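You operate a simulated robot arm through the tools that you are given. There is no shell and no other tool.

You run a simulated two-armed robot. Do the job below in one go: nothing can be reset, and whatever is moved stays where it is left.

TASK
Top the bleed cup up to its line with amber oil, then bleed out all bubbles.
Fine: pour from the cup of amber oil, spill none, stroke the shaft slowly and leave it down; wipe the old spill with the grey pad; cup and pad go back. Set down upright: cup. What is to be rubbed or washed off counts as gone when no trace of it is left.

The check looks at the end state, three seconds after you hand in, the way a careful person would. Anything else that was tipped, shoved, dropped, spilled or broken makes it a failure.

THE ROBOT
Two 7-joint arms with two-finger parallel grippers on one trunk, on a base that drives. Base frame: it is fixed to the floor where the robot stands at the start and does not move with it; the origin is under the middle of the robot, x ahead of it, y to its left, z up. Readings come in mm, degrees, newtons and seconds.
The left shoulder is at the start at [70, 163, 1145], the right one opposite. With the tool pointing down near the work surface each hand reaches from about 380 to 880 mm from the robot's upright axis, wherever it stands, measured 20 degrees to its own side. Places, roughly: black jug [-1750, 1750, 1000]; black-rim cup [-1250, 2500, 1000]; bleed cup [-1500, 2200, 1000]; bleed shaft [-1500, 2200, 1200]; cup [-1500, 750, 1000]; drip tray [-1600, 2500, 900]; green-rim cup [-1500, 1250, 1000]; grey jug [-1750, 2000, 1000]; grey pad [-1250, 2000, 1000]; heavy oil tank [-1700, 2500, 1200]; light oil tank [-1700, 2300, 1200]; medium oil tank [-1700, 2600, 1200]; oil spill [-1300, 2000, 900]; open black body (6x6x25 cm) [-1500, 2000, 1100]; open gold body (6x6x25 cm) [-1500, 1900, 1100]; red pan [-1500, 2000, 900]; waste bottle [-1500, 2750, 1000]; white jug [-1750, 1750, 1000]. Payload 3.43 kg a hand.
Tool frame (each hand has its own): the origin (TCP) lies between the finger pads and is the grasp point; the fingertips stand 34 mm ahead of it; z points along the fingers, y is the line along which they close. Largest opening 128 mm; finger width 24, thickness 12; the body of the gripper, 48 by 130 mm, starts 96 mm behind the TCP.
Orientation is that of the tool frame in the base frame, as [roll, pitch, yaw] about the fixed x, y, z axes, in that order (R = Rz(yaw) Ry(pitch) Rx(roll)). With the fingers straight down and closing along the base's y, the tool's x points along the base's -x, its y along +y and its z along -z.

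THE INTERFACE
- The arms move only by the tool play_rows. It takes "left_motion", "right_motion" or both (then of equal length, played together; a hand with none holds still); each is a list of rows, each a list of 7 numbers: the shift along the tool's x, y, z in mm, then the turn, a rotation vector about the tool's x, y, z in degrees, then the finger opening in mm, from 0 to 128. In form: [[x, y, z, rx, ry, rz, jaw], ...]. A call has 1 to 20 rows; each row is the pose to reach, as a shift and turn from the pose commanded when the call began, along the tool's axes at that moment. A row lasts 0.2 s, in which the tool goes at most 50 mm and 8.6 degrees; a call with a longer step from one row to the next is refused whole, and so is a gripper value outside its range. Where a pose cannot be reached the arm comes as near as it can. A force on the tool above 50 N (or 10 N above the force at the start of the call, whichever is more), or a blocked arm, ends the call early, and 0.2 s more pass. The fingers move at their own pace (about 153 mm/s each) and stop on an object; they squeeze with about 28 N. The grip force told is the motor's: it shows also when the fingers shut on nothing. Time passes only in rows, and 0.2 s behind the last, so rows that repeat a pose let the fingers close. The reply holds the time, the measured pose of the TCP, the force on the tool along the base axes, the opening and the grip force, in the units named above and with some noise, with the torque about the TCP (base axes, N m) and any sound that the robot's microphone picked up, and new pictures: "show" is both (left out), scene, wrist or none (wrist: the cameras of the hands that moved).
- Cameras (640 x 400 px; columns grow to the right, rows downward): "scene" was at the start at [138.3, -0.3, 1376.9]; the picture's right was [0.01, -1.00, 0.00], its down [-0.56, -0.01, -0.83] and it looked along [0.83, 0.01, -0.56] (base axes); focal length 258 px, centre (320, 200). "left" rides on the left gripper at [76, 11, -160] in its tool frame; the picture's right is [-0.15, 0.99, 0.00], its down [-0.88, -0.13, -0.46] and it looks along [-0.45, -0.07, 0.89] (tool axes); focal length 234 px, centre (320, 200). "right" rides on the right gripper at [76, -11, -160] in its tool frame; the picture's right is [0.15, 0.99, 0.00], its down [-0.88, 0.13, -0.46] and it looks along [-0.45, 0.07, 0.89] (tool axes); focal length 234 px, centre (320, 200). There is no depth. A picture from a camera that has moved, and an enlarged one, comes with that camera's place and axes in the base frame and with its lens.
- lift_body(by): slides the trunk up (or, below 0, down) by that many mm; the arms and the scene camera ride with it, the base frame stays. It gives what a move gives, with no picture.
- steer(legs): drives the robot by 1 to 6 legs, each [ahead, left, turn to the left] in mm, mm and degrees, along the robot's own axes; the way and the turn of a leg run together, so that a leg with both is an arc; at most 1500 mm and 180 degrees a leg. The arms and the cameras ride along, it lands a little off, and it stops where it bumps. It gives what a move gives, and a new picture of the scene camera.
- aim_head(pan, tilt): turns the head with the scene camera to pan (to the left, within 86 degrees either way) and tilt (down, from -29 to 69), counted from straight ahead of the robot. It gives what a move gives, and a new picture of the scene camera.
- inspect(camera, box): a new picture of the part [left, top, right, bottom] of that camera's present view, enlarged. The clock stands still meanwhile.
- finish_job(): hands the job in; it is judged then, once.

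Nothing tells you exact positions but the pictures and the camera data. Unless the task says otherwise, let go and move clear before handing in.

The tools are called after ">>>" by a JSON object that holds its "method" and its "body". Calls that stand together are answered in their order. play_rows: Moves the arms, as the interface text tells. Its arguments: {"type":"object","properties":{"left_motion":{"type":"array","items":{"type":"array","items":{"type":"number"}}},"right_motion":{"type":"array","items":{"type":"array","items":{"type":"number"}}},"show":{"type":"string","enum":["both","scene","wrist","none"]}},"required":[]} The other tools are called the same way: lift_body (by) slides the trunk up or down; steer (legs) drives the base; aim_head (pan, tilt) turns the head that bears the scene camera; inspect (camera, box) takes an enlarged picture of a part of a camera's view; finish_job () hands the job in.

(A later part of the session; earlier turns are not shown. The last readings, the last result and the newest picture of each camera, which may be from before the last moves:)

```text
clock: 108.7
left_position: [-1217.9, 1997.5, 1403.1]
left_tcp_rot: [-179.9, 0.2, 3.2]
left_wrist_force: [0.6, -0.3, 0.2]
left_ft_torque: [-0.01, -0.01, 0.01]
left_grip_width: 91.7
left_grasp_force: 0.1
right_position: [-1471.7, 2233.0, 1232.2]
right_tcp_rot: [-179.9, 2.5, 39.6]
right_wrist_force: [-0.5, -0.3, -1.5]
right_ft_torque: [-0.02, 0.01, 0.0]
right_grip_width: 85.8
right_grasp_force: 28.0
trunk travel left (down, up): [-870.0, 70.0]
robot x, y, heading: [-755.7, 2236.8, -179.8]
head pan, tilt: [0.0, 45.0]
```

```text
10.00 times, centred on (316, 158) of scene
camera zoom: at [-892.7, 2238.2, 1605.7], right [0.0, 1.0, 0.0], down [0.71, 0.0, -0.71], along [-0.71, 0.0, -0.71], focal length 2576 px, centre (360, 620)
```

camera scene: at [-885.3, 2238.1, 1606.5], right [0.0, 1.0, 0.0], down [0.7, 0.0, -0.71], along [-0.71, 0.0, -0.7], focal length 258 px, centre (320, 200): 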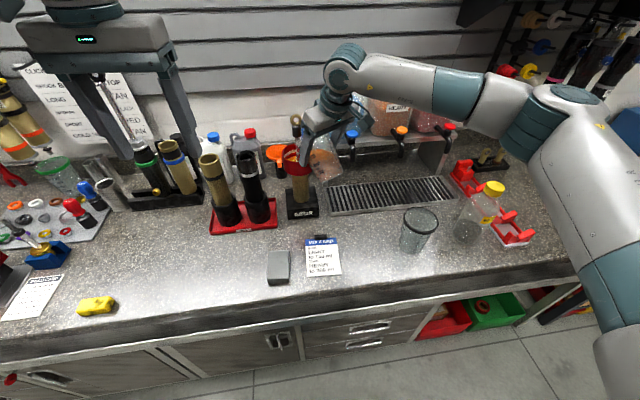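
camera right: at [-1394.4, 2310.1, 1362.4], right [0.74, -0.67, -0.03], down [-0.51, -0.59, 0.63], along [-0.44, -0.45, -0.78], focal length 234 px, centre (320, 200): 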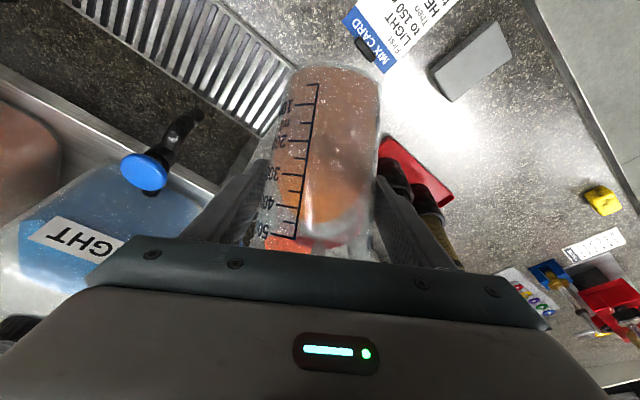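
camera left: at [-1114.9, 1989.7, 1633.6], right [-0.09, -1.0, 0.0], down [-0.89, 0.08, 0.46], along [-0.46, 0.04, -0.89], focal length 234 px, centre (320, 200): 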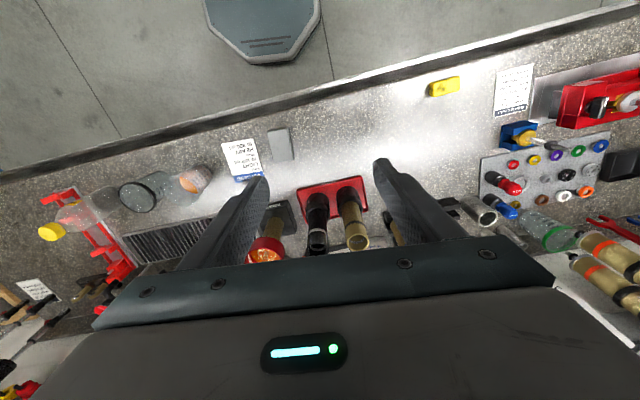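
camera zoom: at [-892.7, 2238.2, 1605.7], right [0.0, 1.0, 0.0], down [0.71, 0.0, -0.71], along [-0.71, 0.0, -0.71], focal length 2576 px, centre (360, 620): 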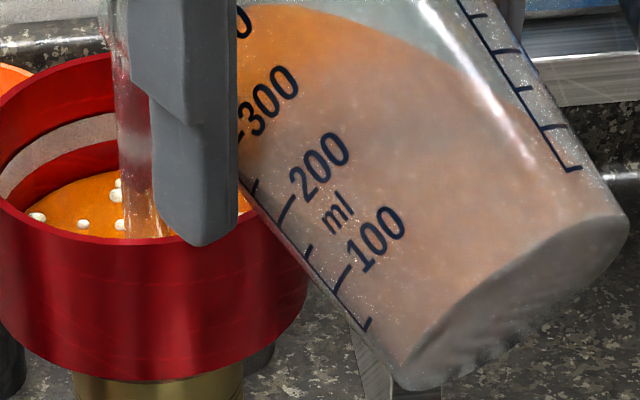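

Oil seems to have begun flowing and the level is rising. I'll hold this tilt for a moment and look again.

>>> {"method": "play_rows", "body": {"right_motion": [[0, 0, 0, 0, 0, 0, 76], [0, 0, 0, 0, 0, 0, 76], [0, 0, 0, 0, 0, 0, 76]], "show": "none"}}

>>> {"method": "inspect", "body": {"camera": "scene", "box": [288, 138, 336, 178]}}

>>> {"method": "inspect", "body": {"camera": "scene", "box": [220, 80, 400, 260]}}

```text
clock: 109.5
left_position: [-1218.2, 1997.9, 1402.7]
left_tcp_rot: [-179.9, 0.2, 3.3]
left_wrist_force: [-0.8, -0.4, 0.4]
left_ft_torque: [-0.01, 0.01, 0.05]
left_grip_width: 91.9
left_grasp_force: 0.0
right_position: [-1471.0, 2233.7, 1232.1]
right_tcp_rot: [-179.9, 2.6, 39.6]
right_wrist_force: [0.2, 0.4, -2.0]
right_ft_torque: [-0.02, 0.01, 0.01]
right_grip_width: 85.6
right_grasp_force: 28.2
trunk travel left (down, up): [-870.0, 70.0]
robot x, y, heading: [-765.1, 2241.8, -179.9]
head pan, tilt: [0.0, 45.0]
```

```text
10.00 times, centred on (312, 158) of scene
camera zoom: at [-892.6, 2238.2, 1605.7], right [0.0, 1.0, 0.0], down [0.71, 0.0, -0.71], along [-0.71, 0.0, -0.71], focal length 2576 px, centre (400, 620)
```

zoom: 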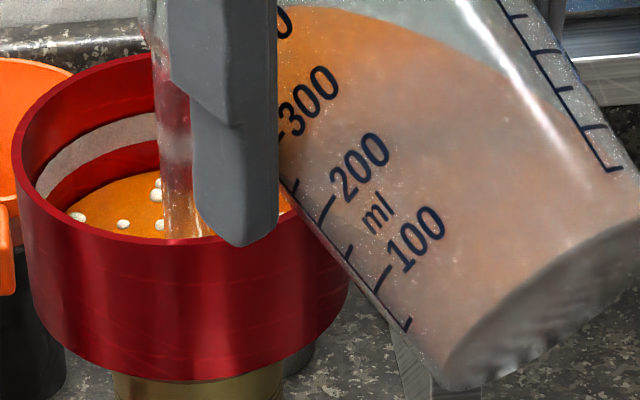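

```text
2.22 times, centred on (310, 170) of scene
camera zoom: at [-892.6, 2238.2, 1605.7], right [0.0, 1.0, 0.0], down [0.71, 0.0, -0.71], along [-0.71, 0.0, -0.71], focal length 572 px, centre (342, 267)
```

zoom: 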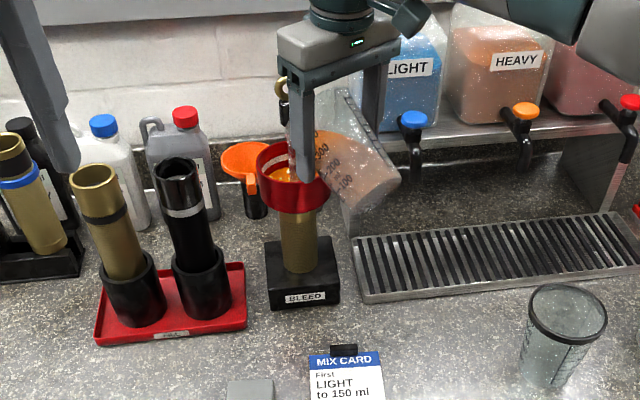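

The level is steady and has risen only slightly; nothing has spilled. I'll continue in small tilt steps.

>>> {"method": "play_rows", "body": {"right_motion": [[-0.45, 0, -1, 0, 1, 0, 76], [-0.45, 0, -1, 0, 1, 0, 76], [-0.9, 0, -2.1, 0, 2, 0, 76], [-0.9, 0, -2.1, 0, 2, 0, 76], [-0.9, 0, -2.1, 0, 2, 0, 76]], "show": "none"}}

>>> {"method": "inspect", "body": {"camera": "scene", "box": [288, 138, 336, 178]}}

>>> {"method": "inspect", "body": {"camera": "right", "box": [200, 50, 440, 260]}}

```text
clock: 110.7
left_position: [-1218.6, 1998.9, 1404.0]
left_tcp_rot: [-180.0, 0.1, 3.2]
left_wrist_force: [-0.1, -0.7, 1.3]
left_ft_torque: [0.0, -0.01, -0.01]
left_grip_width: 92.4
left_grasp_force: 0.1
right_position: [-1472.8, 2232.1, 1234.3]
right_tcp_rot: [180.0, 0.4, 39.6]
right_wrist_force: [0.5, -0.3, -1.5]
right_ft_torque: [-0.05, 0.05, -0.01]
right_grip_width: 85.9
right_grasp_force: 28.0
trunk travel left (down, up): [-870.0, 70.0]
robot x, y, heading: [-760.1, 2240.5, -180.0]
head pan, tilt: [0.0, 45.0]
```

```text
10.00 times, centred on (312, 158) of scene
camera zoom: at [-892.6, 2238.6, 1605.7], right [0.0, 1.0, 0.0], down [0.71, 0.0, -0.71], along [-0.71, 0.0, -0.71], focal length 2576 px, centre (400, 620)
```

zoom: 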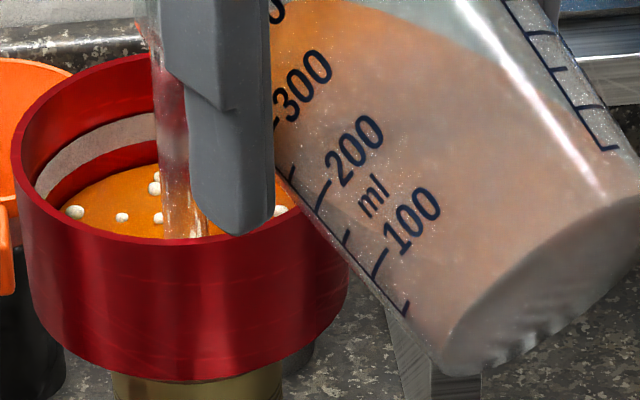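

```text
1.90 times, centred on (320, 155) of right
camera zoom: at [-1420.3, 2289.1, 1393.6], right [0.74, -0.67, 0.0], down [-0.59, -0.66, 0.46], along [-0.31, -0.34, -0.89], focal length 446 px, centre (320, 286)
```

zoom: 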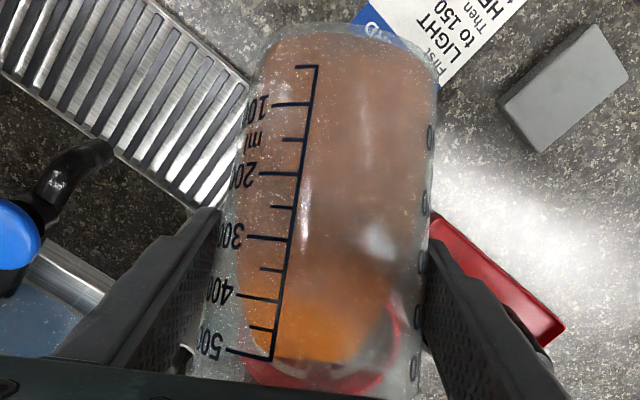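

The level is rising well inside the cup. Next 2°.

>>> {"method": "play_rows", "body": {"right_motion": [[-0.45, 0, -1, 0, 1, 0, 76], [-0.45, 0, -1, 0, 1, 0, 76], [-0.9, 0, -2.1, 0, 2, 0, 76], [-0.9, 0, -2.1, 0, 2, 0, 76], [-0.9, 0, -2.1, 0, 2, 0, 76]], "show": "none"}}

>>> {"method": "inspect", "body": {"camera": "scene", "box": [288, 138, 336, 178]}}

```text
clock: 111.9
left_position: [-1218.2, 1998.5, 1403.0]
left_tcp_rot: [180.0, 0.1, 3.3]
left_wrist_force: [0.4, -0.3, -0.4]
left_ft_torque: [0.0, 0.0, -0.02]
left_grip_width: 91.6
left_grasp_force: 0.0
right_position: [-1472.1, 2232.2, 1236.5]
right_tcp_rot: [-179.9, -1.4, 39.6]
right_wrist_force: [-0.1, 0.8, -2.0]
right_ft_torque: [-0.04, 0.03, 0.01]
right_grip_width: 85.3
right_grasp_force: 27.9
trunk travel left (down, up): [-870.0, 70.0]
robot x, y, heading: [-759.7, 2239.3, -180.0]
head pan, tilt: [0.0, 45.0]
```

```text
10.00 times, centred on (312, 158) of scene
camera zoom: at [-892.6, 2238.6, 1605.7], right [0.0, 1.0, 0.0], down [0.71, 0.0, -0.71], along [-0.71, 0.0, -0.71], focal length 2576 px, centre (400, 620)
```

zoom: 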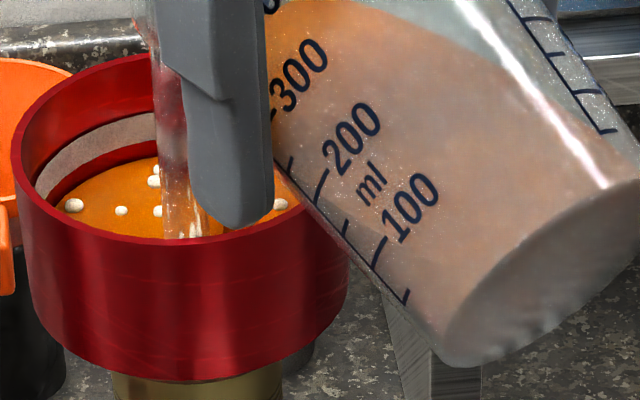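

>>> {"method": "play_rows", "body": {"right_motion": [[-0.5, 0, -1, 0, 1, 0, 76], [-0.5, 0, -1, 0, 1, 0, 76], [-1, 0, -2, 0, 2, 0, 76], [-1, 0, -2, 0, 2, 0, 76], [-1, 0, -2, 0, 2, 0, 76]], "show": "none"}}

>>> {"method": "inspect", "body": {"camera": "scene", "box": [288, 138, 336, 178]}}

```text
clock: 113.1
left_position: [-1218.0, 1998.2, 1403.4]
left_tcp_rot: [180.0, 0.0, 3.2]
left_wrist_force: [0.2, -0.1, -0.1]
left_ft_torque: [-0.05, 0.01, -0.01]
left_grip_width: 91.9
left_grasp_force: 0.1
right_position: [-1474.3, 2230.1, 1238.9]
right_tcp_rot: [-179.9, -3.5, 39.5]
right_wrist_force: [-0.1, 0.0, -1.5]
right_ft_torque: [-0.03, 0.05, 0.01]
right_grip_width: 85.5
right_grasp_force: 28.7
trunk travel left (down, up): [-870.0, 70.0]
robot x, y, heading: [-761.7, 2239.4, -179.8]
head pan, tilt: [0.0, 45.0]
```

```text
10.00 times, centred on (312, 158) of scene
camera zoom: at [-892.5, 2238.6, 1605.7], right [0.0, 1.0, 0.0], down [0.71, 0.0, -0.71], along [-0.71, 0.0, -0.71], focal length 2576 px, centre (400, 620)
```

zoom: 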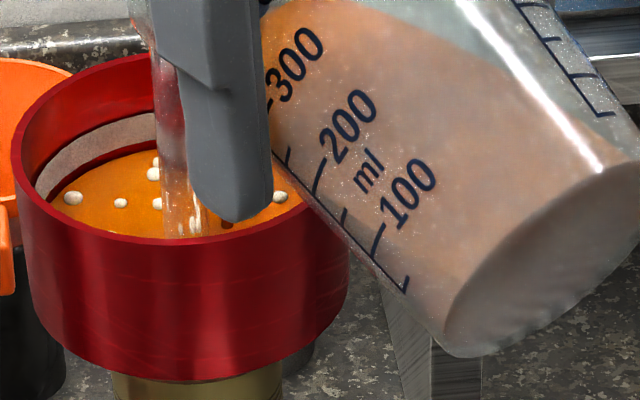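

>>> {"method": "play_rows", "body": {"right_motion": [[-0.5, 0, -1, 0, 1, 0, 76], [-0.5, 0, -1, 0, 1, 0, 76], [-1.1, 0, -1.9, 0, 2, 0, 76], [-1.1, 0, -1.9, 0, 2, 0, 76], [-1.1, 0, -1.9, 0, 2, 0, 76]], "show": "none"}}

>>> {"method": "inspect", "body": {"camera": "scene", "box": [288, 138, 336, 178]}}

```text
clock: 114.3
left_position: [-1218.4, 1999.4, 1404.4]
left_tcp_rot: [179.9, 0.1, 3.2]
left_wrist_force: [0.6, 0.2, 0.5]
left_ft_torque: [-0.01, 0.0, -0.02]
left_grip_width: 92.1
left_grasp_force: 0.1
right_position: [-1475.2, 2230.8, 1241.2]
right_tcp_rot: [-179.9, -5.5, 39.6]
right_wrist_force: [-0.2, -0.5, -1.3]
right_ft_torque: [-0.01, 0.02, 0.0]
right_grip_width: 85.5
right_grasp_force: 27.5
trunk travel left (down, up): [-870.0, 70.0]
robot x, y, heading: [-763.0, 2241.1, -179.8]
head pan, tilt: [0.0, 45.0]
```

```text
10.00 times, centred on (312, 158) of scene
camera zoom: at [-892.5, 2238.6, 1605.7], right [0.0, 1.0, 0.0], down [0.71, 0.0, -0.71], along [-0.71, 0.0, -0.71], focal length 2576 px, centre (400, 620)
```

zoom: 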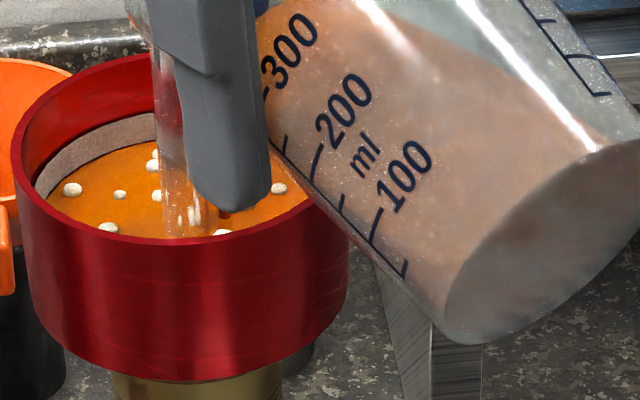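

The oil now touches the lower edge of the white band. A little more: 1.5° and look.

>>> {"method": "play_rows", "body": {"right_motion": [[-0.4, 0, -0.7, 0, 0.75, 0, 76], [-0.8, 0, -1.4, 0, 1.5, 0, 76], [-0.8, 0, -1.4, 0, 1.5, 0, 76], [-0.8, 0, -1.4, 0, 1.5, 0, 76]], "show": "none"}}

>>> {"method": "inspect", "body": {"camera": "scene", "box": [288, 138, 336, 178]}}

```text
clock: 115.3
left_position: [-1218.7, 1998.2, 1403.3]
left_tcp_rot: [-179.9, 0.1, 3.2]
left_wrist_force: [0.1, 0.1, 0.4]
left_ft_torque: [0.0, -0.03, 0.01]
left_grip_width: 92.0
left_grasp_force: 0.0
right_position: [-1475.9, 2230.6, 1240.8]
right_tcp_rot: [-179.9, -6.9, 39.5]
right_wrist_force: [-0.4, 0.8, -1.7]
right_ft_torque: [0.02, 0.04, -0.02]
right_grip_width: 85.8
right_grasp_force: 28.4
trunk travel left (down, up): [-870.0, 70.0]
robot x, y, heading: [-760.8, 2243.8, -180.0]
head pan, tilt: [0.0, 45.0]
```

```text
10.00 times, centred on (312, 158) of scene
camera zoom: at [-892.5, 2238.2, 1605.7], right [0.0, 1.0, 0.0], down [0.71, 0.0, -0.71], along [-0.71, 0.0, -0.71], focal length 2576 px, centre (400, 620)
```

zoom: 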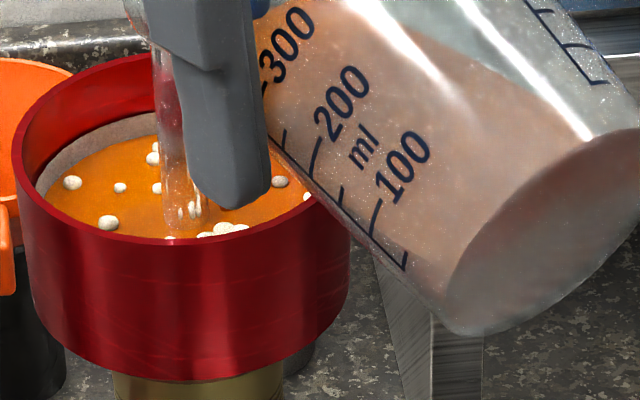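

>>> {"method": "play_rows", "body": {"right_motion": [[-0.4, 0, -0.7, 0, 0.8, 0, 76], [-0.4, 0, -0.7, 0, 0.8, 0, 76], [-0.4, 0, -0.7, 0, 0.8, 0, 76]], "show": "none"}}

>>> {"method": "inspect", "body": {"camera": "scene", "box": [288, 142, 318, 172]}}

```text
clock: 116.1
left_position: [-1218.5, 1999.6, 1403.9]
left_tcp_rot: [-180.0, 0.1, 3.3]
left_wrist_force: [-0.2, 0.0, -0.8]
left_ft_torque: [0.0, -0.01, -0.02]
left_grip_width: 91.9
left_grasp_force: 0.0
right_position: [-1476.0, 2229.7, 1242.1]
right_tcp_rot: [-179.9, -7.8, 39.7]
right_wrist_force: [-1.0, 0.4, -2.5]
right_ft_torque: [-0.04, 0.06, 0.0]
right_grip_width: 85.7
right_grasp_force: 27.9
trunk travel left (down, up): [-870.0, 70.0]
robot x, y, heading: [-760.4, 2239.8, -179.8]
head pan, tilt: [0.0, 45.0]
```

```text
13.33 times, centred on (303, 157) of scene
camera zoom: at [-892.5, 2238.5, 1605.7], right [0.0, 1.0, 0.0], down [0.71, 0.0, -0.71], along [-0.71, 0.0, -0.71], focal length 3435 px, centre (547, 773)
```

zoom: 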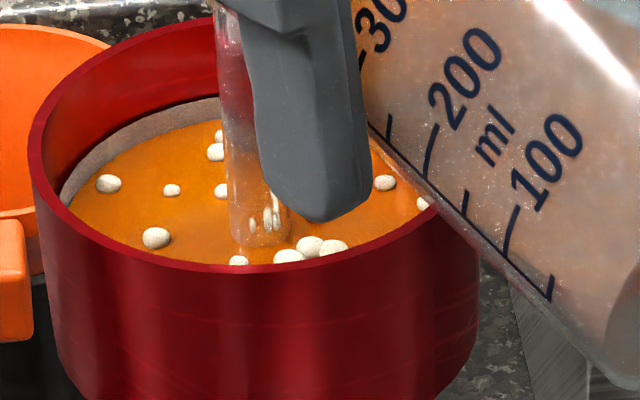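

The oil now covers about half of the white band. I'll stop: tilt the cup back about its lip and pause so any drip falls into the bleed cup.

>>> {"method": "play_rows", "body": {"right_motion": [[1.3, 0, 4.3, 0, -3.9, 0, 76], [2.5, 0, 8.5, 0, -7.9, 0, 76], [3.7, 0, 12.8, 0, -11.8, 0, 76], [4.1, 0, 17, 0, -15.5, 0, 76], [4.5, 0, 21.1, 0, -19.2, 0, 76], [4.7, 0, 25.2, 0, -22.8, 0, 76], [4.7, 0, 25.2, 0, -22.8, 0, 76], [4.7, 0, 25.2, 0, -22.8, 0, 76], [4.7, 0, 25.2, 0, -22.8, 0, 76], [4.7, 0, 25.2, 0, -22.8, 0, 76]], "show": "scene"}}

>>> {"method": "inspect", "body": {"camera": "scene", "box": [270, 130, 350, 190]}}

```text
clock: 118.3
left_position: [-1217.5, 1997.4, 1403.0]
left_tcp_rot: [-179.9, 0.0, 3.2]
left_wrist_force: [0.7, -0.7, 1.0]
left_ft_torque: [0.01, -0.02, 0.02]
left_grip_width: 91.9
left_grasp_force: 0.1
right_position: [-1470.8, 2234.4, 1215.7]
right_tcp_rot: [-180.0, 15.1, 39.6]
right_wrist_force: [-1.1, -0.1, 0.1]
right_ft_torque: [0.02, 0.05, 0.01]
right_grip_width: 85.6
right_grasp_force: 28.3
trunk travel left (down, up): [-870.0, 70.0]
robot x, y, heading: [-758.2, 2241.4, -180.2]
head pan, tilt: [0.0, 45.0]
camera scene: at [-892.5, 2238.2, 1605.7], right [0.0, 1.0, 0.0], down [0.71, 0.0, -0.71], along [-0.71, 0.0, -0.71], focal length 258 px, centre (320, 200)
```

scene: 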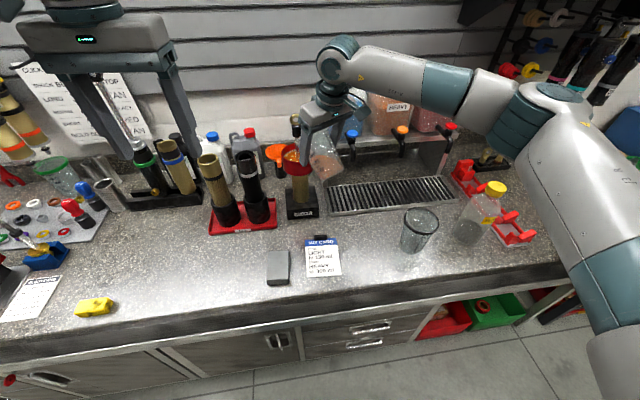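

```text
6.67 times, centred on (310, 160) of scene
camera zoom: at [-892.5, 2238.2, 1605.7], right [0.0, 1.0, 0.0], down [0.71, 0.0, -0.71], along [-0.71, 0.0, -0.71], focal length 1717 px, centre (387, 467)
```

zoom: 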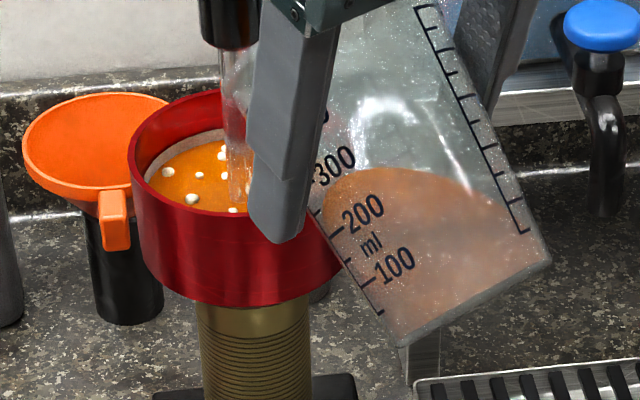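

No spill is visible. I'll withdraw the cup and bring it upright, keeping it in hand nearby in case a second top-up is needed.

>>> {"method": "play_rows", "body": {"right_motion": [[15.6, 0, -6, 0, 0, 0, 76], [31.2, 0, -12, 0, 0, 0, 76], [46.8, 0, -18.5, 0, 0, 0, 76], [62.4, 0, -25, 0, 0, 0, 76], [78, 0, -30.5, 0, 0, 0, 76], [93.6, 0, -36.3, 0, -4, 0, 76], [93.6, 0, -36.3, 0, -9, 0, 76], [93.6, 0, -36.3, 0, -14, 0, 76], [93.6, 0, -36.3, 0, -19, 0, 76], [93.6, 0, -36.3, 0, -24, 0, 76], [93.6, 0, -36.3, 0, -29, 0, 76], [93.6, 0, -36.3, 0, -34, 0, 76], [93.6, 0, -36.3, 0, -39, 0, 76], [93.6, 0, -36.3, 0, -44, 0, 76], [93.6, 0, -36.3, 0, -49.8, 0, 76]], "show": "both"}}

>>> {"method": "inspect", "body": {"camera": "scene", "box": [260, 100, 380, 200]}}

```text
clock: 121.5
left_position: [-1217.0, 1999.5, 1403.0]
left_tcp_rot: [180.0, 0.1, 3.1]
left_wrist_force: [0.0, -0.2, 0.4]
left_ft_torque: [0.0, -0.05, -0.01]
left_grip_width: 91.7
left_grasp_force: 0.1
right_position: [-1392.9, 2299.2, 1227.6]
right_tcp_rot: [-179.9, 64.9, 39.7]
right_wrist_force: [-0.4, 0.8, -0.7]
right_ft_torque: [0.0, -0.03, 0.01]
right_grip_width: 85.7
right_grasp_force: 28.2
trunk travel left (down, up): [-870.0, 70.0]
robot x, y, heading: [-760.6, 2242.8, -179.7]
head pan, tilt: [0.0, 45.0]
camera scene: at [-892.1, 2239.3, 1605.8], right [0.0, 1.0, 0.0], down [0.71, 0.0, -0.71], along [-0.71, 0.0, -0.71], focal length 258 px, centre (320, 200)
camera right: at [-1263.4, 2419.3, 1227.4], right [0.68, -0.72, -0.13], down [0.11, -0.08, 0.99], along [-0.73, -0.69, 0.03], focal length 234 px, centre (320, 200)
```

scene: 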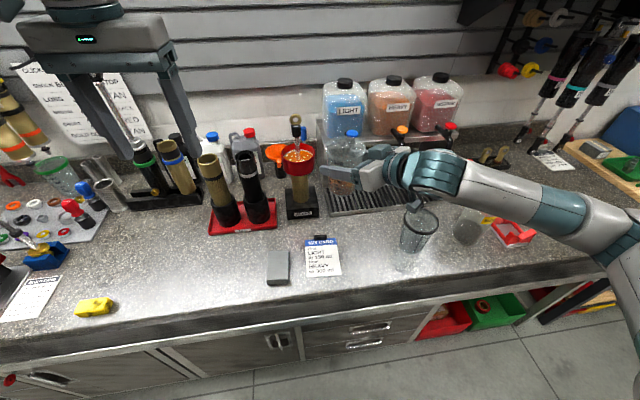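
right: 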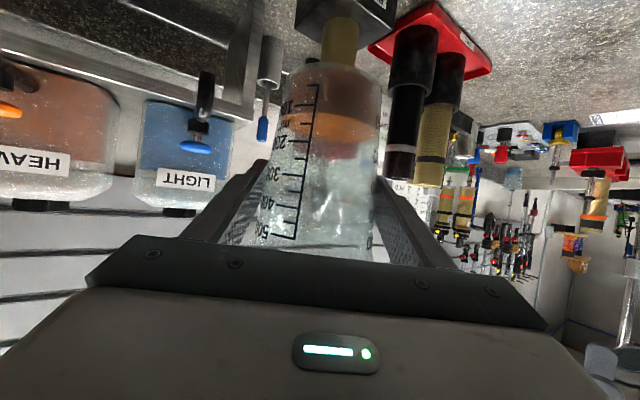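

```text
4.00 times, centred on (320, 150) of scene
camera zoom: at [-892.1, 2239.3, 1605.8], right [0.0, 1.0, 0.0], down [0.71, 0.0, -0.71], along [-0.71, 0.0, -0.71], focal length 1030 px, centre (320, 400)
```

zoom: 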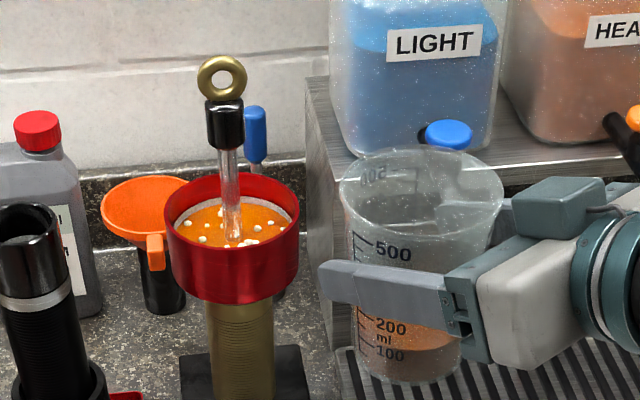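

>>> {"method": "inspect", "body": {"camera": "scene", "box": [296, 135, 340, 170]}}

>>> {"method": "inspect", "body": {"camera": "scene", "box": [285, 105, 325, 145]}}

```text
11.43 times, centred on (318, 152) of scene
camera zoom: at [-892.1, 2239.3, 1605.8], right [0.0, 1.0, 0.0], down [0.71, 0.0, -0.71], along [-0.71, 0.0, -0.71], focal length 2944 px, centre (343, 743)
```

zoom: 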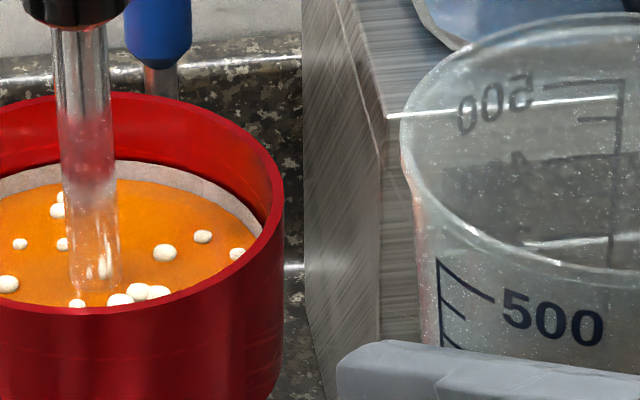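

```text
10.00 times, centred on (305, 125) of scene
camera zoom: at [-892.1, 2239.3, 1605.8], right [0.0, 1.0, 0.0], down [0.71, 0.0, -0.71], along [-0.71, 0.0, -0.71], focal length 2576 px, centre (470, 950)
```

zoom: 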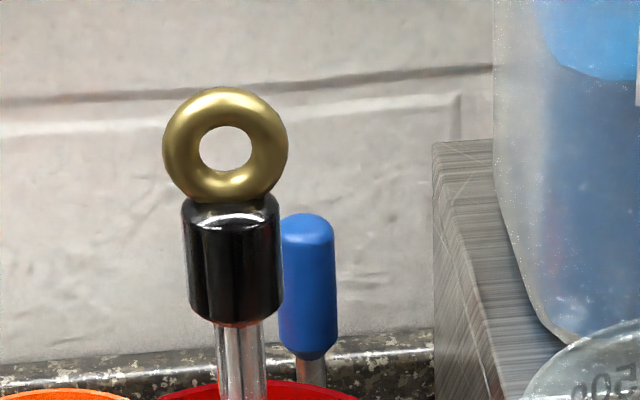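

The bleed cup is filled to mid-band, and several bubbles are visible in it. Next the left hand goes above the shaft, turned so its fingers close front-to-back on the black collar below the ring.

>>> {"method": "play_rows", "body": {"left_motion": [[-25, -15.7, -2, 0, 0, 7.8, 80], [-50, -31.3, -4, 0, 0, 15.5, 80], [-75, -47, -6, 0, 0, 23.3, 70], [-99, -62.6, -8, 0, 0, 31, 70], [-124, -78.3, -10, 0, 0, 38.8, 60], [-149, -94, -12, 0, 0, 46.6, 60], [-174, -109.6, -13, 0, 0, 54.3, 60], [-199, -125.3, -14, 0, 0, 62.1, 60], [-223, -141, -15, 0, 0, 69.9, 60], [-248, -156.6, -16, 0, 0, 77.6, 60], [-273, -172.2, -17, 0, 0, 85.4, 60], [-298, -187.9, -17, 0, 0, 93.2, 60]]}}

```text
clock: 124.1
left_position: [-1254.3, 2222.5, 1372.1]
left_tcp_rot: [179.4, 0.3, -87.2]
left_wrist_force: [0.5, -0.1, 0.0]
left_ft_torque: [0.0, 0.02, 0.03]
left_grip_width: 60.0
left_grasp_force: 0.1
left hand out of reach, approached as far as the arm can: row 8, 9, 10, 11, 12
right_position: [-1392.4, 2298.8, 1228.2]
right_tcp_rot: [-179.7, 64.9, 39.7]
right_wrist_force: [0.1, -0.1, -2.2]
right_ft_torque: [-0.05, 0.05, 0.0]
right_grip_width: 85.3
right_grasp_force: 27.7
trunk travel left (down, up): [-870.0, 70.0]
robot x, y, heading: [-758.2, 2239.1, -180.0]
head pan, tilt: [0.0, 45.0]
camera scene: at [-891.7, 2238.9, 1605.9], right [0.0, 1.0, 0.0], down [0.71, 0.0, -0.71], along [-0.71, 0.0, -0.71], focal length 258 px, centre (320, 200)
camera left: at [-1259.6, 2146.5, 1531.5], right [-1.0, 0.1, 0.01], down [0.09, 0.88, 0.46], along [0.03, 0.46, -0.89], focal length 234 px, centre (320, 200)
```

scene: 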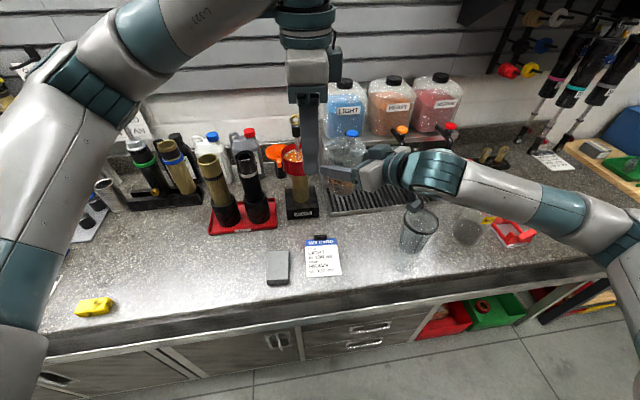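
left: 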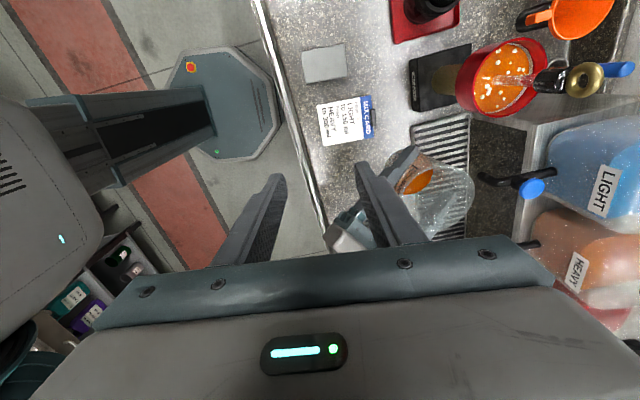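

The arm cannot hold that yaw so far out, so the left hand stopped short at (-1254, 2222). I'll turn it back to a normal yaw and grip the ring across its width instead, which also keeps the fingers higher.

>>> {"method": "play_rows", "body": {"left_motion": [[15, 10, -10, 0, 0, -8, 60], [28, 20, -20, 0, 0, -16, 60], [40, 33, -30, 0, 0, -24.5, 60], [50, 46, -38, 0, 0, -33, 60], [60, 60, -45, 0, 0, -41.5, 60], [70, 75, -52, 0, 0, -50, 60], [80, 90, -58, 0, 0, -58.5, 60], [90, 107, -62, 0, 0, -67, 60], [98, 124, -65, 0, 0, -75.5, 60], [104, 140, -68, 0, 0, -84, 60], [104.7, 151.3, -68, 0, 0, -92.2, 60]]}}

```text
clock: 126.5
left_position: [-1391.6, 2114.2, 1444.0]
left_tcp_rot: [-179.7, 0.6, 5.3]
left_wrist_force: [-1.0, -0.5, 0.4]
left_ft_torque: [-0.01, 0.0, 0.02]
left_grip_width: 59.9
left_grasp_force: 0.0
right_position: [-1393.0, 2298.5, 1226.1]
right_tcp_rot: [-179.8, 64.8, 39.7]
right_wrist_force: [0.6, -0.9, -0.4]
right_ft_torque: [-0.02, 0.01, 0.01]
right_grip_width: 85.8
right_grasp_force: 27.6
trunk travel left (down, up): [-870.0, 70.0]
robot x, y, heading: [-759.4, 2242.6, -179.9]
head pan, tilt: [0.0, 45.0]
camera scene: at [-892.9, 2238.7, 1605.7], right [0.0, 1.0, 0.0], down [0.71, 0.0, -0.71], along [-0.71, 0.0, -0.71], focal length 258 px, centre (320, 200)
camera left: at [-1313.1, 2109.8, 1602.4], right [-0.06, -1.0, 0.0], down [-0.88, 0.05, 0.47], along [-0.46, 0.03, -0.89], focal length 234 px, centre (320, 200)
```

scene: 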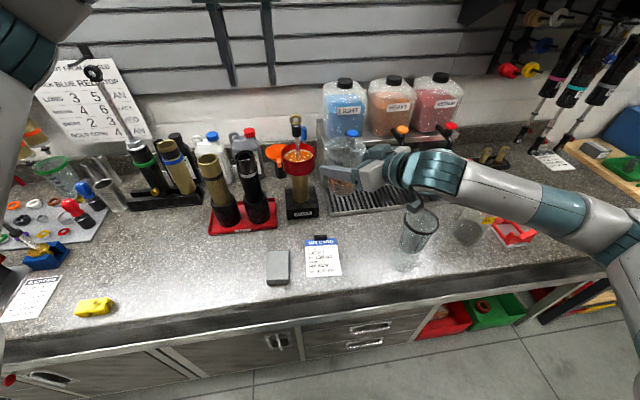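
left: 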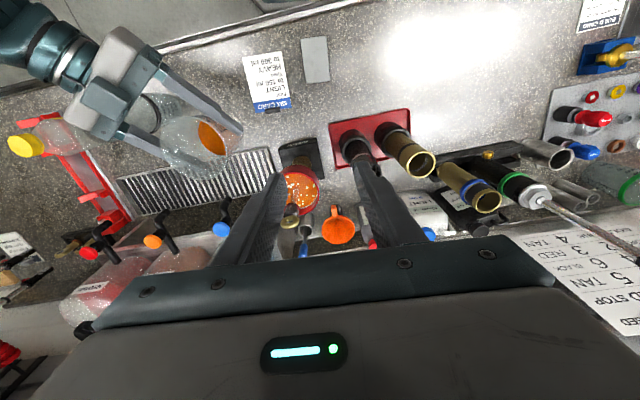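

>>> {"method": "play_rows", "body": {"left_motion": [[-21, -11.5, 0, 0, 0, 0, 60], [-42, -23, 0, 0, 0, 0, 60], [-64, -34.5, 5, 0, 0, 0, 60], [-85, -46, 15, 0, 0, 0, 60], [-106, -57.5, 30, 0, 0, 0, 60], [-127.6, -68.9, 44, 0, 0, 0, 60], [-127.6, -68.9, 44, 0, 0, 0, 60]]}}

>>> {"method": "inspect", "body": {"camera": "left", "box": [240, 120, 400, 240]}}

>>> {"method": "inspect", "body": {"camera": "scene", "box": [240, 60, 360, 180]}}

```text
clock: 128.1
left_position: [-1522.5, 2168.5, 1402.8]
left_tcp_rot: [-179.7, 0.6, 5.1]
left_wrist_force: [-0.1, 1.0, -0.3]
left_ft_torque: [-0.01, 0.01, -0.03]
left_grip_width: 59.9
left_grasp_force: 0.1
right_position: [-1392.3, 2298.5, 1228.7]
right_tcp_rot: [-179.9, 64.8, 39.6]
right_wrist_force: [0.4, 0.7, -1.5]
right_ft_torque: [0.02, 0.01, -0.03]
right_grip_width: 85.6
right_grasp_force: 27.9
trunk travel left (down, up): [-870.0, 70.0]
robot x, y, heading: [-761.0, 2239.8, -179.8]
head pan, tilt: [0.0, 45.0]
camera scene: at [-892.1, 2238.1, 1605.8], right [0.0, 1.0, 0.0], down [0.71, 0.0, -0.71], along [-0.71, 0.0, -0.71], focal length 258 px, centre (320, 200)
camera left: at [-1444.7, 2164.4, 1560.1], right [-0.06, -1.0, 0.0], down [-0.88, 0.05, 0.47], along [-0.46, 0.03, -0.89], focal length 234 px, centre (320, 200)
```

scene: 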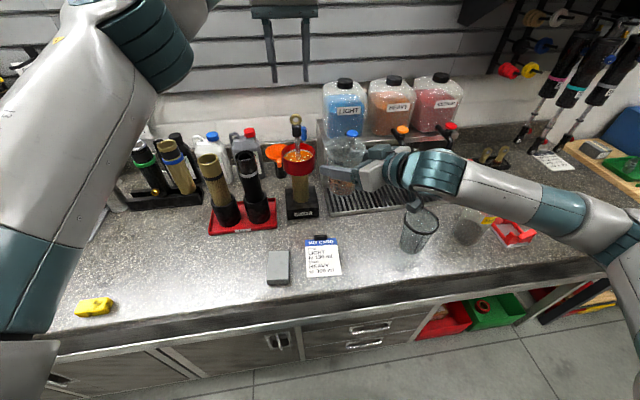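
left: 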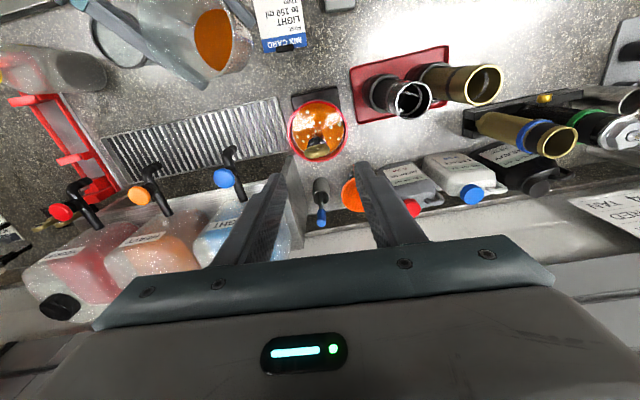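

```text
3.33 times, centred on (320, 180) of left
camera zoom: at [-1444.7, 2164.4, 1560.1], right [-0.06, -1.0, 0.0], down [-0.88, 0.05, 0.47], along [-0.46, 0.03, -0.89], focal length 781 px, centre (320, 267)
```

zoom: 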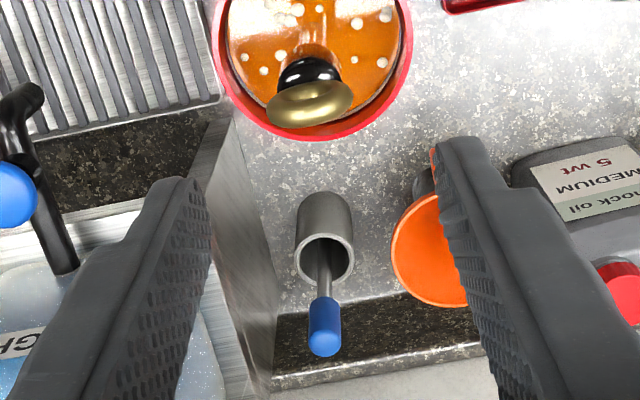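

```text
3.33 times, centred on (300, 120) of scene
camera zoom: at [-892.1, 2238.1, 1605.8], right [0.0, 1.0, 0.0], down [0.71, 0.0, -0.71], along [-0.71, 0.0, -0.71], focal length 859 px, centre (387, 467)
```

zoom: 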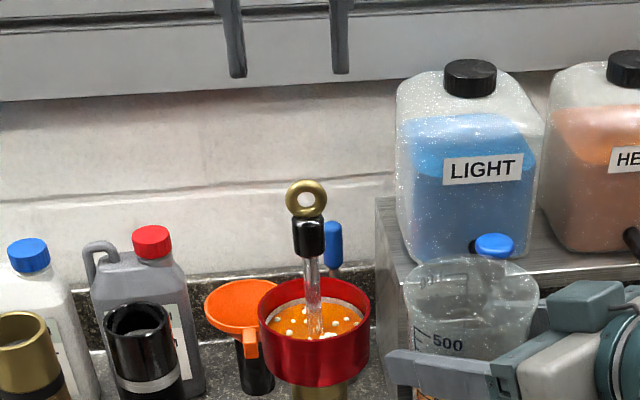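

The ring is centred at about (-1526, 2172), its plane turned about 10°. I'll align the left hand and lower the open fingers around the ring.

>>> {"method": "play_rows", "body": {"left_motion": [[-0.8, -1.3, 0, 0, 0.2, -1.7, 60], [-1.6, -2.6, 0, 0, 0.4, -3.4, 60], [-2.4, -3.8, 15, 0, 0.6, -5, 60], [-2.4, -3.8, 32, 0, 0.6, -5, 60], [-2.4, -3.8, 50, 0, 0.6, -5, 60], [-2.4, -3.8, 68, 0, 0.6, -5, 60], [-2.4, -3.8, 68, 0, 0.6, -5, 60]]}}

>>> {"method": "inspect", "body": {"camera": "left", "box": [240, 120, 400, 240]}}

>>> {"method": "inspect", "body": {"camera": "scene", "box": [240, 60, 360, 180]}}

```text
clock: 129.7
left_position: [-1527.1, 2176.1, 1329.5]
left_tcp_rot: [-179.7, 0.0, 10.1]
left_wrist_force: [0.1, 0.3, 0.2]
left_ft_torque: [0.04, -0.01, 0.01]
left_grip_width: 60.0
left_grasp_force: 0.1
right_position: [-1393.4, 2298.6, 1228.3]
right_tcp_rot: [-179.8, 64.8, 39.7]
right_wrist_force: [0.1, -1.1, -1.8]
right_ft_torque: [0.01, 0.0, 0.0]
right_grip_width: 86.0
right_grasp_force: 28.1
trunk travel left (down, up): [-870.0, 70.0]
robot x, y, heading: [-762.2, 2243.1, -179.9]
head pan, tilt: [0.0, 45.0]
camera scene: at [-892.4, 2238.6, 1605.7], right [0.0, 1.0, 0.0], down [0.71, 0.0, -0.71], along [-0.71, 0.0, -0.71], focal length 258 px, centre (320, 200)
camera left: at [-1451.3, 2177.5, 1489.0], right [0.03, -1.0, -0.01], down [-0.89, -0.03, 0.46], along [-0.46, -0.01, -0.89], focal length 234 px, centre (320, 200)
```

scene: 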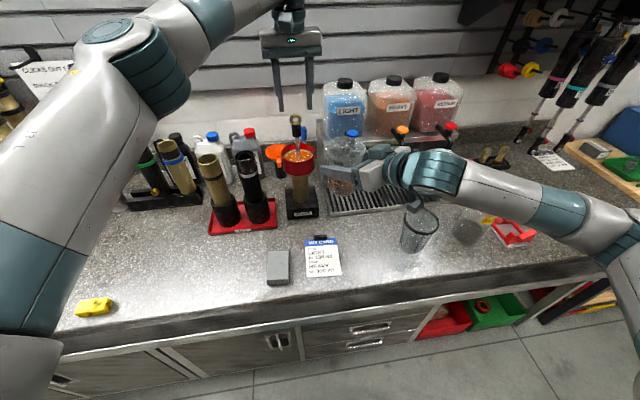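
left: 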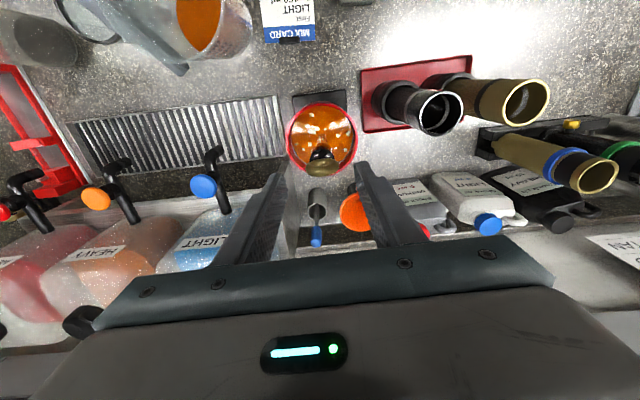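

```text
3.33 times, centred on (320, 180) of left
camera zoom: at [-1451.3, 2177.5, 1489.0], right [0.03, -1.0, -0.01], down [-0.89, -0.03, 0.46], along [-0.46, -0.01, -0.89], focal length 781 px, centre (320, 267)
```

zoom: 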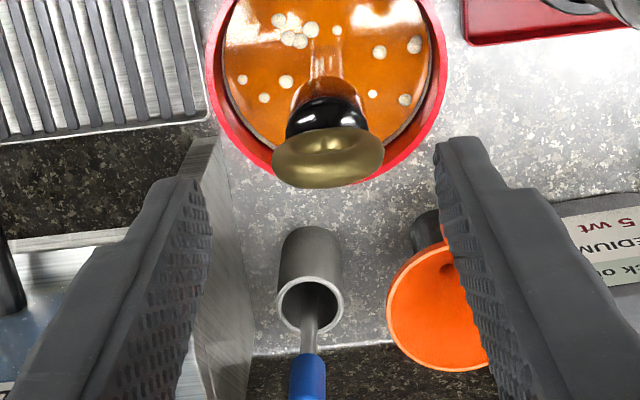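

```text
3.33 times, centred on (300, 120) of scene
camera zoom: at [-892.4, 2238.6, 1605.7], right [0.0, 1.0, 0.0], down [0.71, 0.0, -0.71], along [-0.71, 0.0, -0.71], focal length 859 px, centre (387, 467)
```

zoom: 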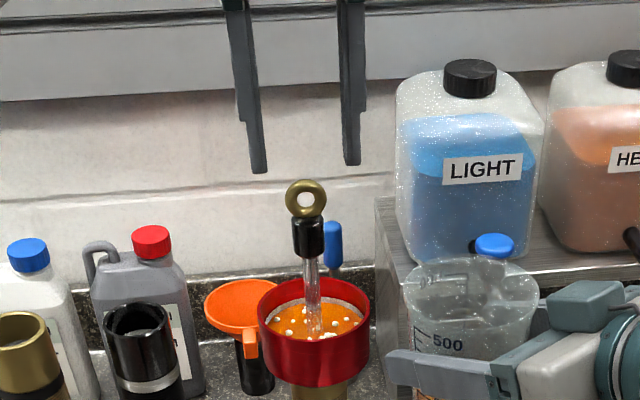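

Alignment is good to within 2 mm. I'll lower the fingers around the ring and close.

>>> {"method": "play_rows", "body": {"left_motion": [[0, 0.9, 11, 0, 0, 0, 60], [0, 1.8, 22, 0, 0, 0, 60], [0, 1.8, 33, 0, 0, 0, 60], [0, 1.8, 44.5, 0, 0, 0, 60], [0, 1.8, 44.5, 0, 0, 0, 60]], "show": "none"}}

>>> {"method": "inspect", "body": {"camera": "left", "box": [240, 120, 400, 240]}}

>>> {"method": "inspect", "body": {"camera": "scene", "box": [240, 60, 360, 180]}}

```text
clock: 130.9
left_position: [-1527.9, 2174.6, 1286.8]
left_tcp_rot: [-179.7, 0.0, 10.2]
left_wrist_force: [0.2, 1.0, -0.1]
left_ft_torque: [0.0, -0.03, 0.01]
left_grip_width: 59.9
left_grasp_force: 0.1
right_position: [-1392.2, 2298.6, 1228.3]
right_tcp_rot: [-179.8, 64.8, 39.8]
right_wrist_force: [-0.4, 0.0, -0.3]
right_ft_torque: [0.01, -0.03, -0.03]
right_grip_width: 85.7
right_grasp_force: 28.4
trunk travel left (down, up): [-870.0, 70.0]
robot x, y, heading: [-759.8, 2240.8, -179.9]
head pan, tilt: [0.0, 45.0]
```

```text
3.33 times, centred on (320, 180) of left
camera zoom: at [-1452.1, 2175.5, 1446.7], right [0.03, -1.0, -0.01], down [-0.89, -0.03, 0.46], along [-0.46, -0.01, -0.89], focal length 781 px, centre (320, 267)
```

zoom: 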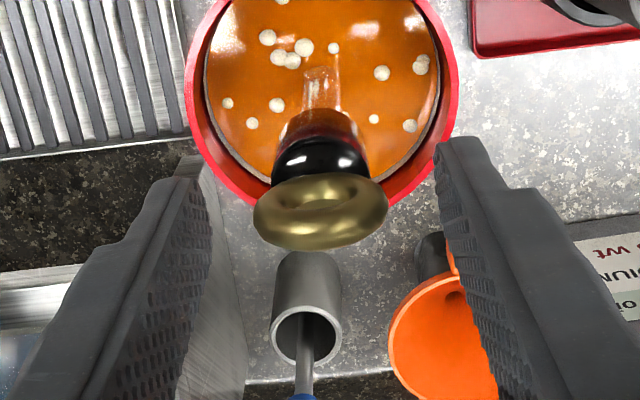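

```text
3.33 times, centred on (300, 120) of scene
camera zoom: at [-892.4, 2238.5, 1605.7], right [0.0, 1.0, 0.0], down [0.71, 0.0, -0.71], along [-0.71, 0.0, -0.71], focal length 859 px, centre (387, 467)
```

zoom: 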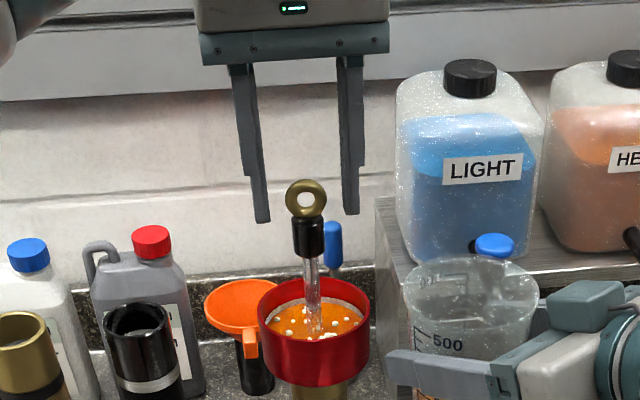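

The ring sits centrally between the fingers. Closing on it now.

>>> {"method": "play_rows", "body": {"left_motion": [[2, 0, 0, 0, 0, 0, 50], [2, 0, 0, 0, 0, 0, 42], [2, 0, 0, 0, 0, 0, 36], [2, 0, 0, 0, 0, 0, 30], [2, 0, 0, 0, 0, 0, 24], [2, 0, 0, 0, 0, 0, 24]], "show": "none"}}

>>> {"method": "inspect", "body": {"camera": "left", "box": [240, 120, 400, 240]}}

>>> {"method": "inspect", "body": {"camera": "scene", "box": [240, 60, 360, 180]}}

```text
clock: 132.3
left_position: [-1526.3, 2174.1, 1287.6]
left_tcp_rot: [-179.7, 0.0, 9.9]
left_wrist_force: [-1.1, 1.0, 0.5]
left_ft_torque: [-0.77, -0.02, -0.43]
left_grip_width: 34.0
left_grasp_force: 44.9
right_position: [-1391.8, 2298.3, 1227.5]
right_tcp_rot: [-179.9, 64.8, 39.8]
right_wrist_force: [0.1, 0.6, -1.8]
right_ft_torque: [0.01, -0.03, 0.03]
right_grip_width: 85.6
right_grasp_force: 28.2
trunk travel left (down, up): [-870.0, 70.0]
robot x, y, heading: [-757.4, 2239.9, -179.8]
head pan, tilt: [0.0, 45.0]
```

```text
3.33 times, centred on (320, 180) of left
camera zoom: at [-1449.6, 2175.7, 1446.9], right [0.03, -1.0, 0.0], down [-0.89, -0.03, 0.46], along [-0.46, -0.01, -0.89], focal length 781 px, centre (320, 267)
```

zoom: 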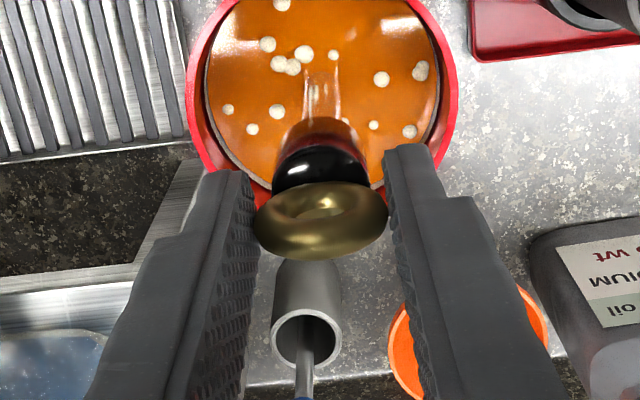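

```text
3.33 times, centred on (300, 120) of scene
camera zoom: at [-892.5, 2238.8, 1605.7], right [0.0, 1.0, 0.0], down [0.71, 0.0, -0.71], along [-0.71, 0.0, -0.71], focal length 859 px, centre (387, 467)
```

zoom: 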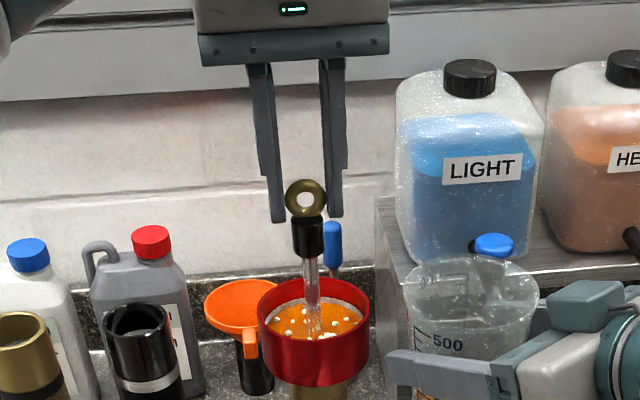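

The ring is gripped (34 mm). Now I'll push the shaft down slowly, about 10 mm/s, watching the force.

>>> {"method": "play_rows", "body": {"left_motion": [[0, 0, 2, 0, 0, 0, 24], [0, 0, 4, 0, 0, 0, 24], [0, 0, 6, 0, 0, 0, 24], [0, 0, 8, 0, 0, 0, 24], [0, 0, 10, 0, 0, 0, 24], [0, 0, 12, 0, 0, 0, 24], [0, 0, 14, 0, 0, 0, 24], [0, 0, 16, 0, 0, 0, 24], [0, 0, 18, 0, 0, 0, 24], [0, 0, 20, 0, 0, 0, 24]], "show": "none"}}

>>> {"method": "inspect", "body": {"camera": "left", "box": [240, 100, 400, 220]}}

>>> {"method": "inspect", "body": {"camera": "scene", "box": [240, 60, 360, 180]}}

```text
clock: 134.1
left_position: [-1522.7, 2173.1, 1280.3]
left_tcp_rot: [-179.7, 0.6, 10.1]
left_wrist_force: [5.4, -1.3, 12.1]
left_ft_torque: [-1.01, -0.72, -0.19]
left_grip_width: 34.3
left_grasp_force: 44.8
right_position: [-1390.2, 2298.8, 1227.9]
right_tcp_rot: [-179.6, 65.0, 39.8]
right_wrist_force: [0.8, 0.7, -0.1]
right_ft_torque: [0.02, -0.02, 0.01]
right_grip_width: 85.9
right_grasp_force: 28.1
trunk travel left (down, up): [-870.0, 70.0]
robot x, y, heading: [-759.9, 2238.3, -179.9]
head pan, tilt: [0.0, 45.0]
stopped in row 8 (left hand): the force on the tool passed its limit at 52 N (the readings are from after the stop); the commanded pose is now the measured one
```

```text
3.33 times, centred on (320, 160) of left
camera zoom: at [-1445.1, 2176.1, 1438.5], right [0.03, -1.0, -0.01], down [-0.89, -0.03, 0.46], along [-0.46, -0.01, -0.89], focal length 781 px, centre (320, 333)
```

zoom: 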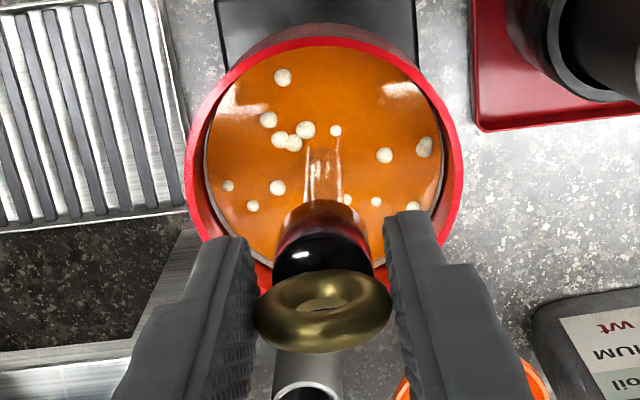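

```text
3.33 times, centred on (300, 120) of scene
camera zoom: at [-889.2, 2238.6, 1605.3], right [0.0, 1.0, 0.0], down [0.71, 0.0, -0.71], along [-0.71, 0.0, -0.71], focal length 859 px, centre (387, 467)
```

zoom: 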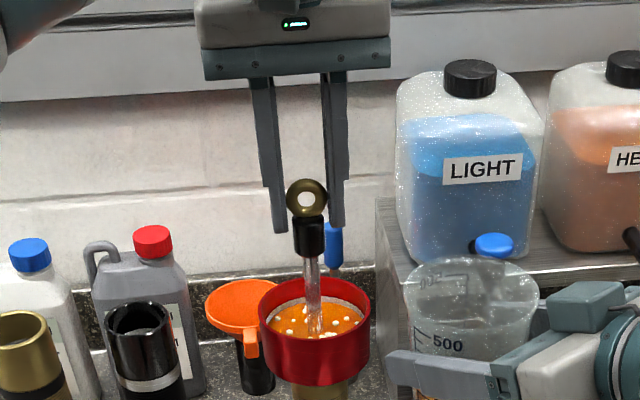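

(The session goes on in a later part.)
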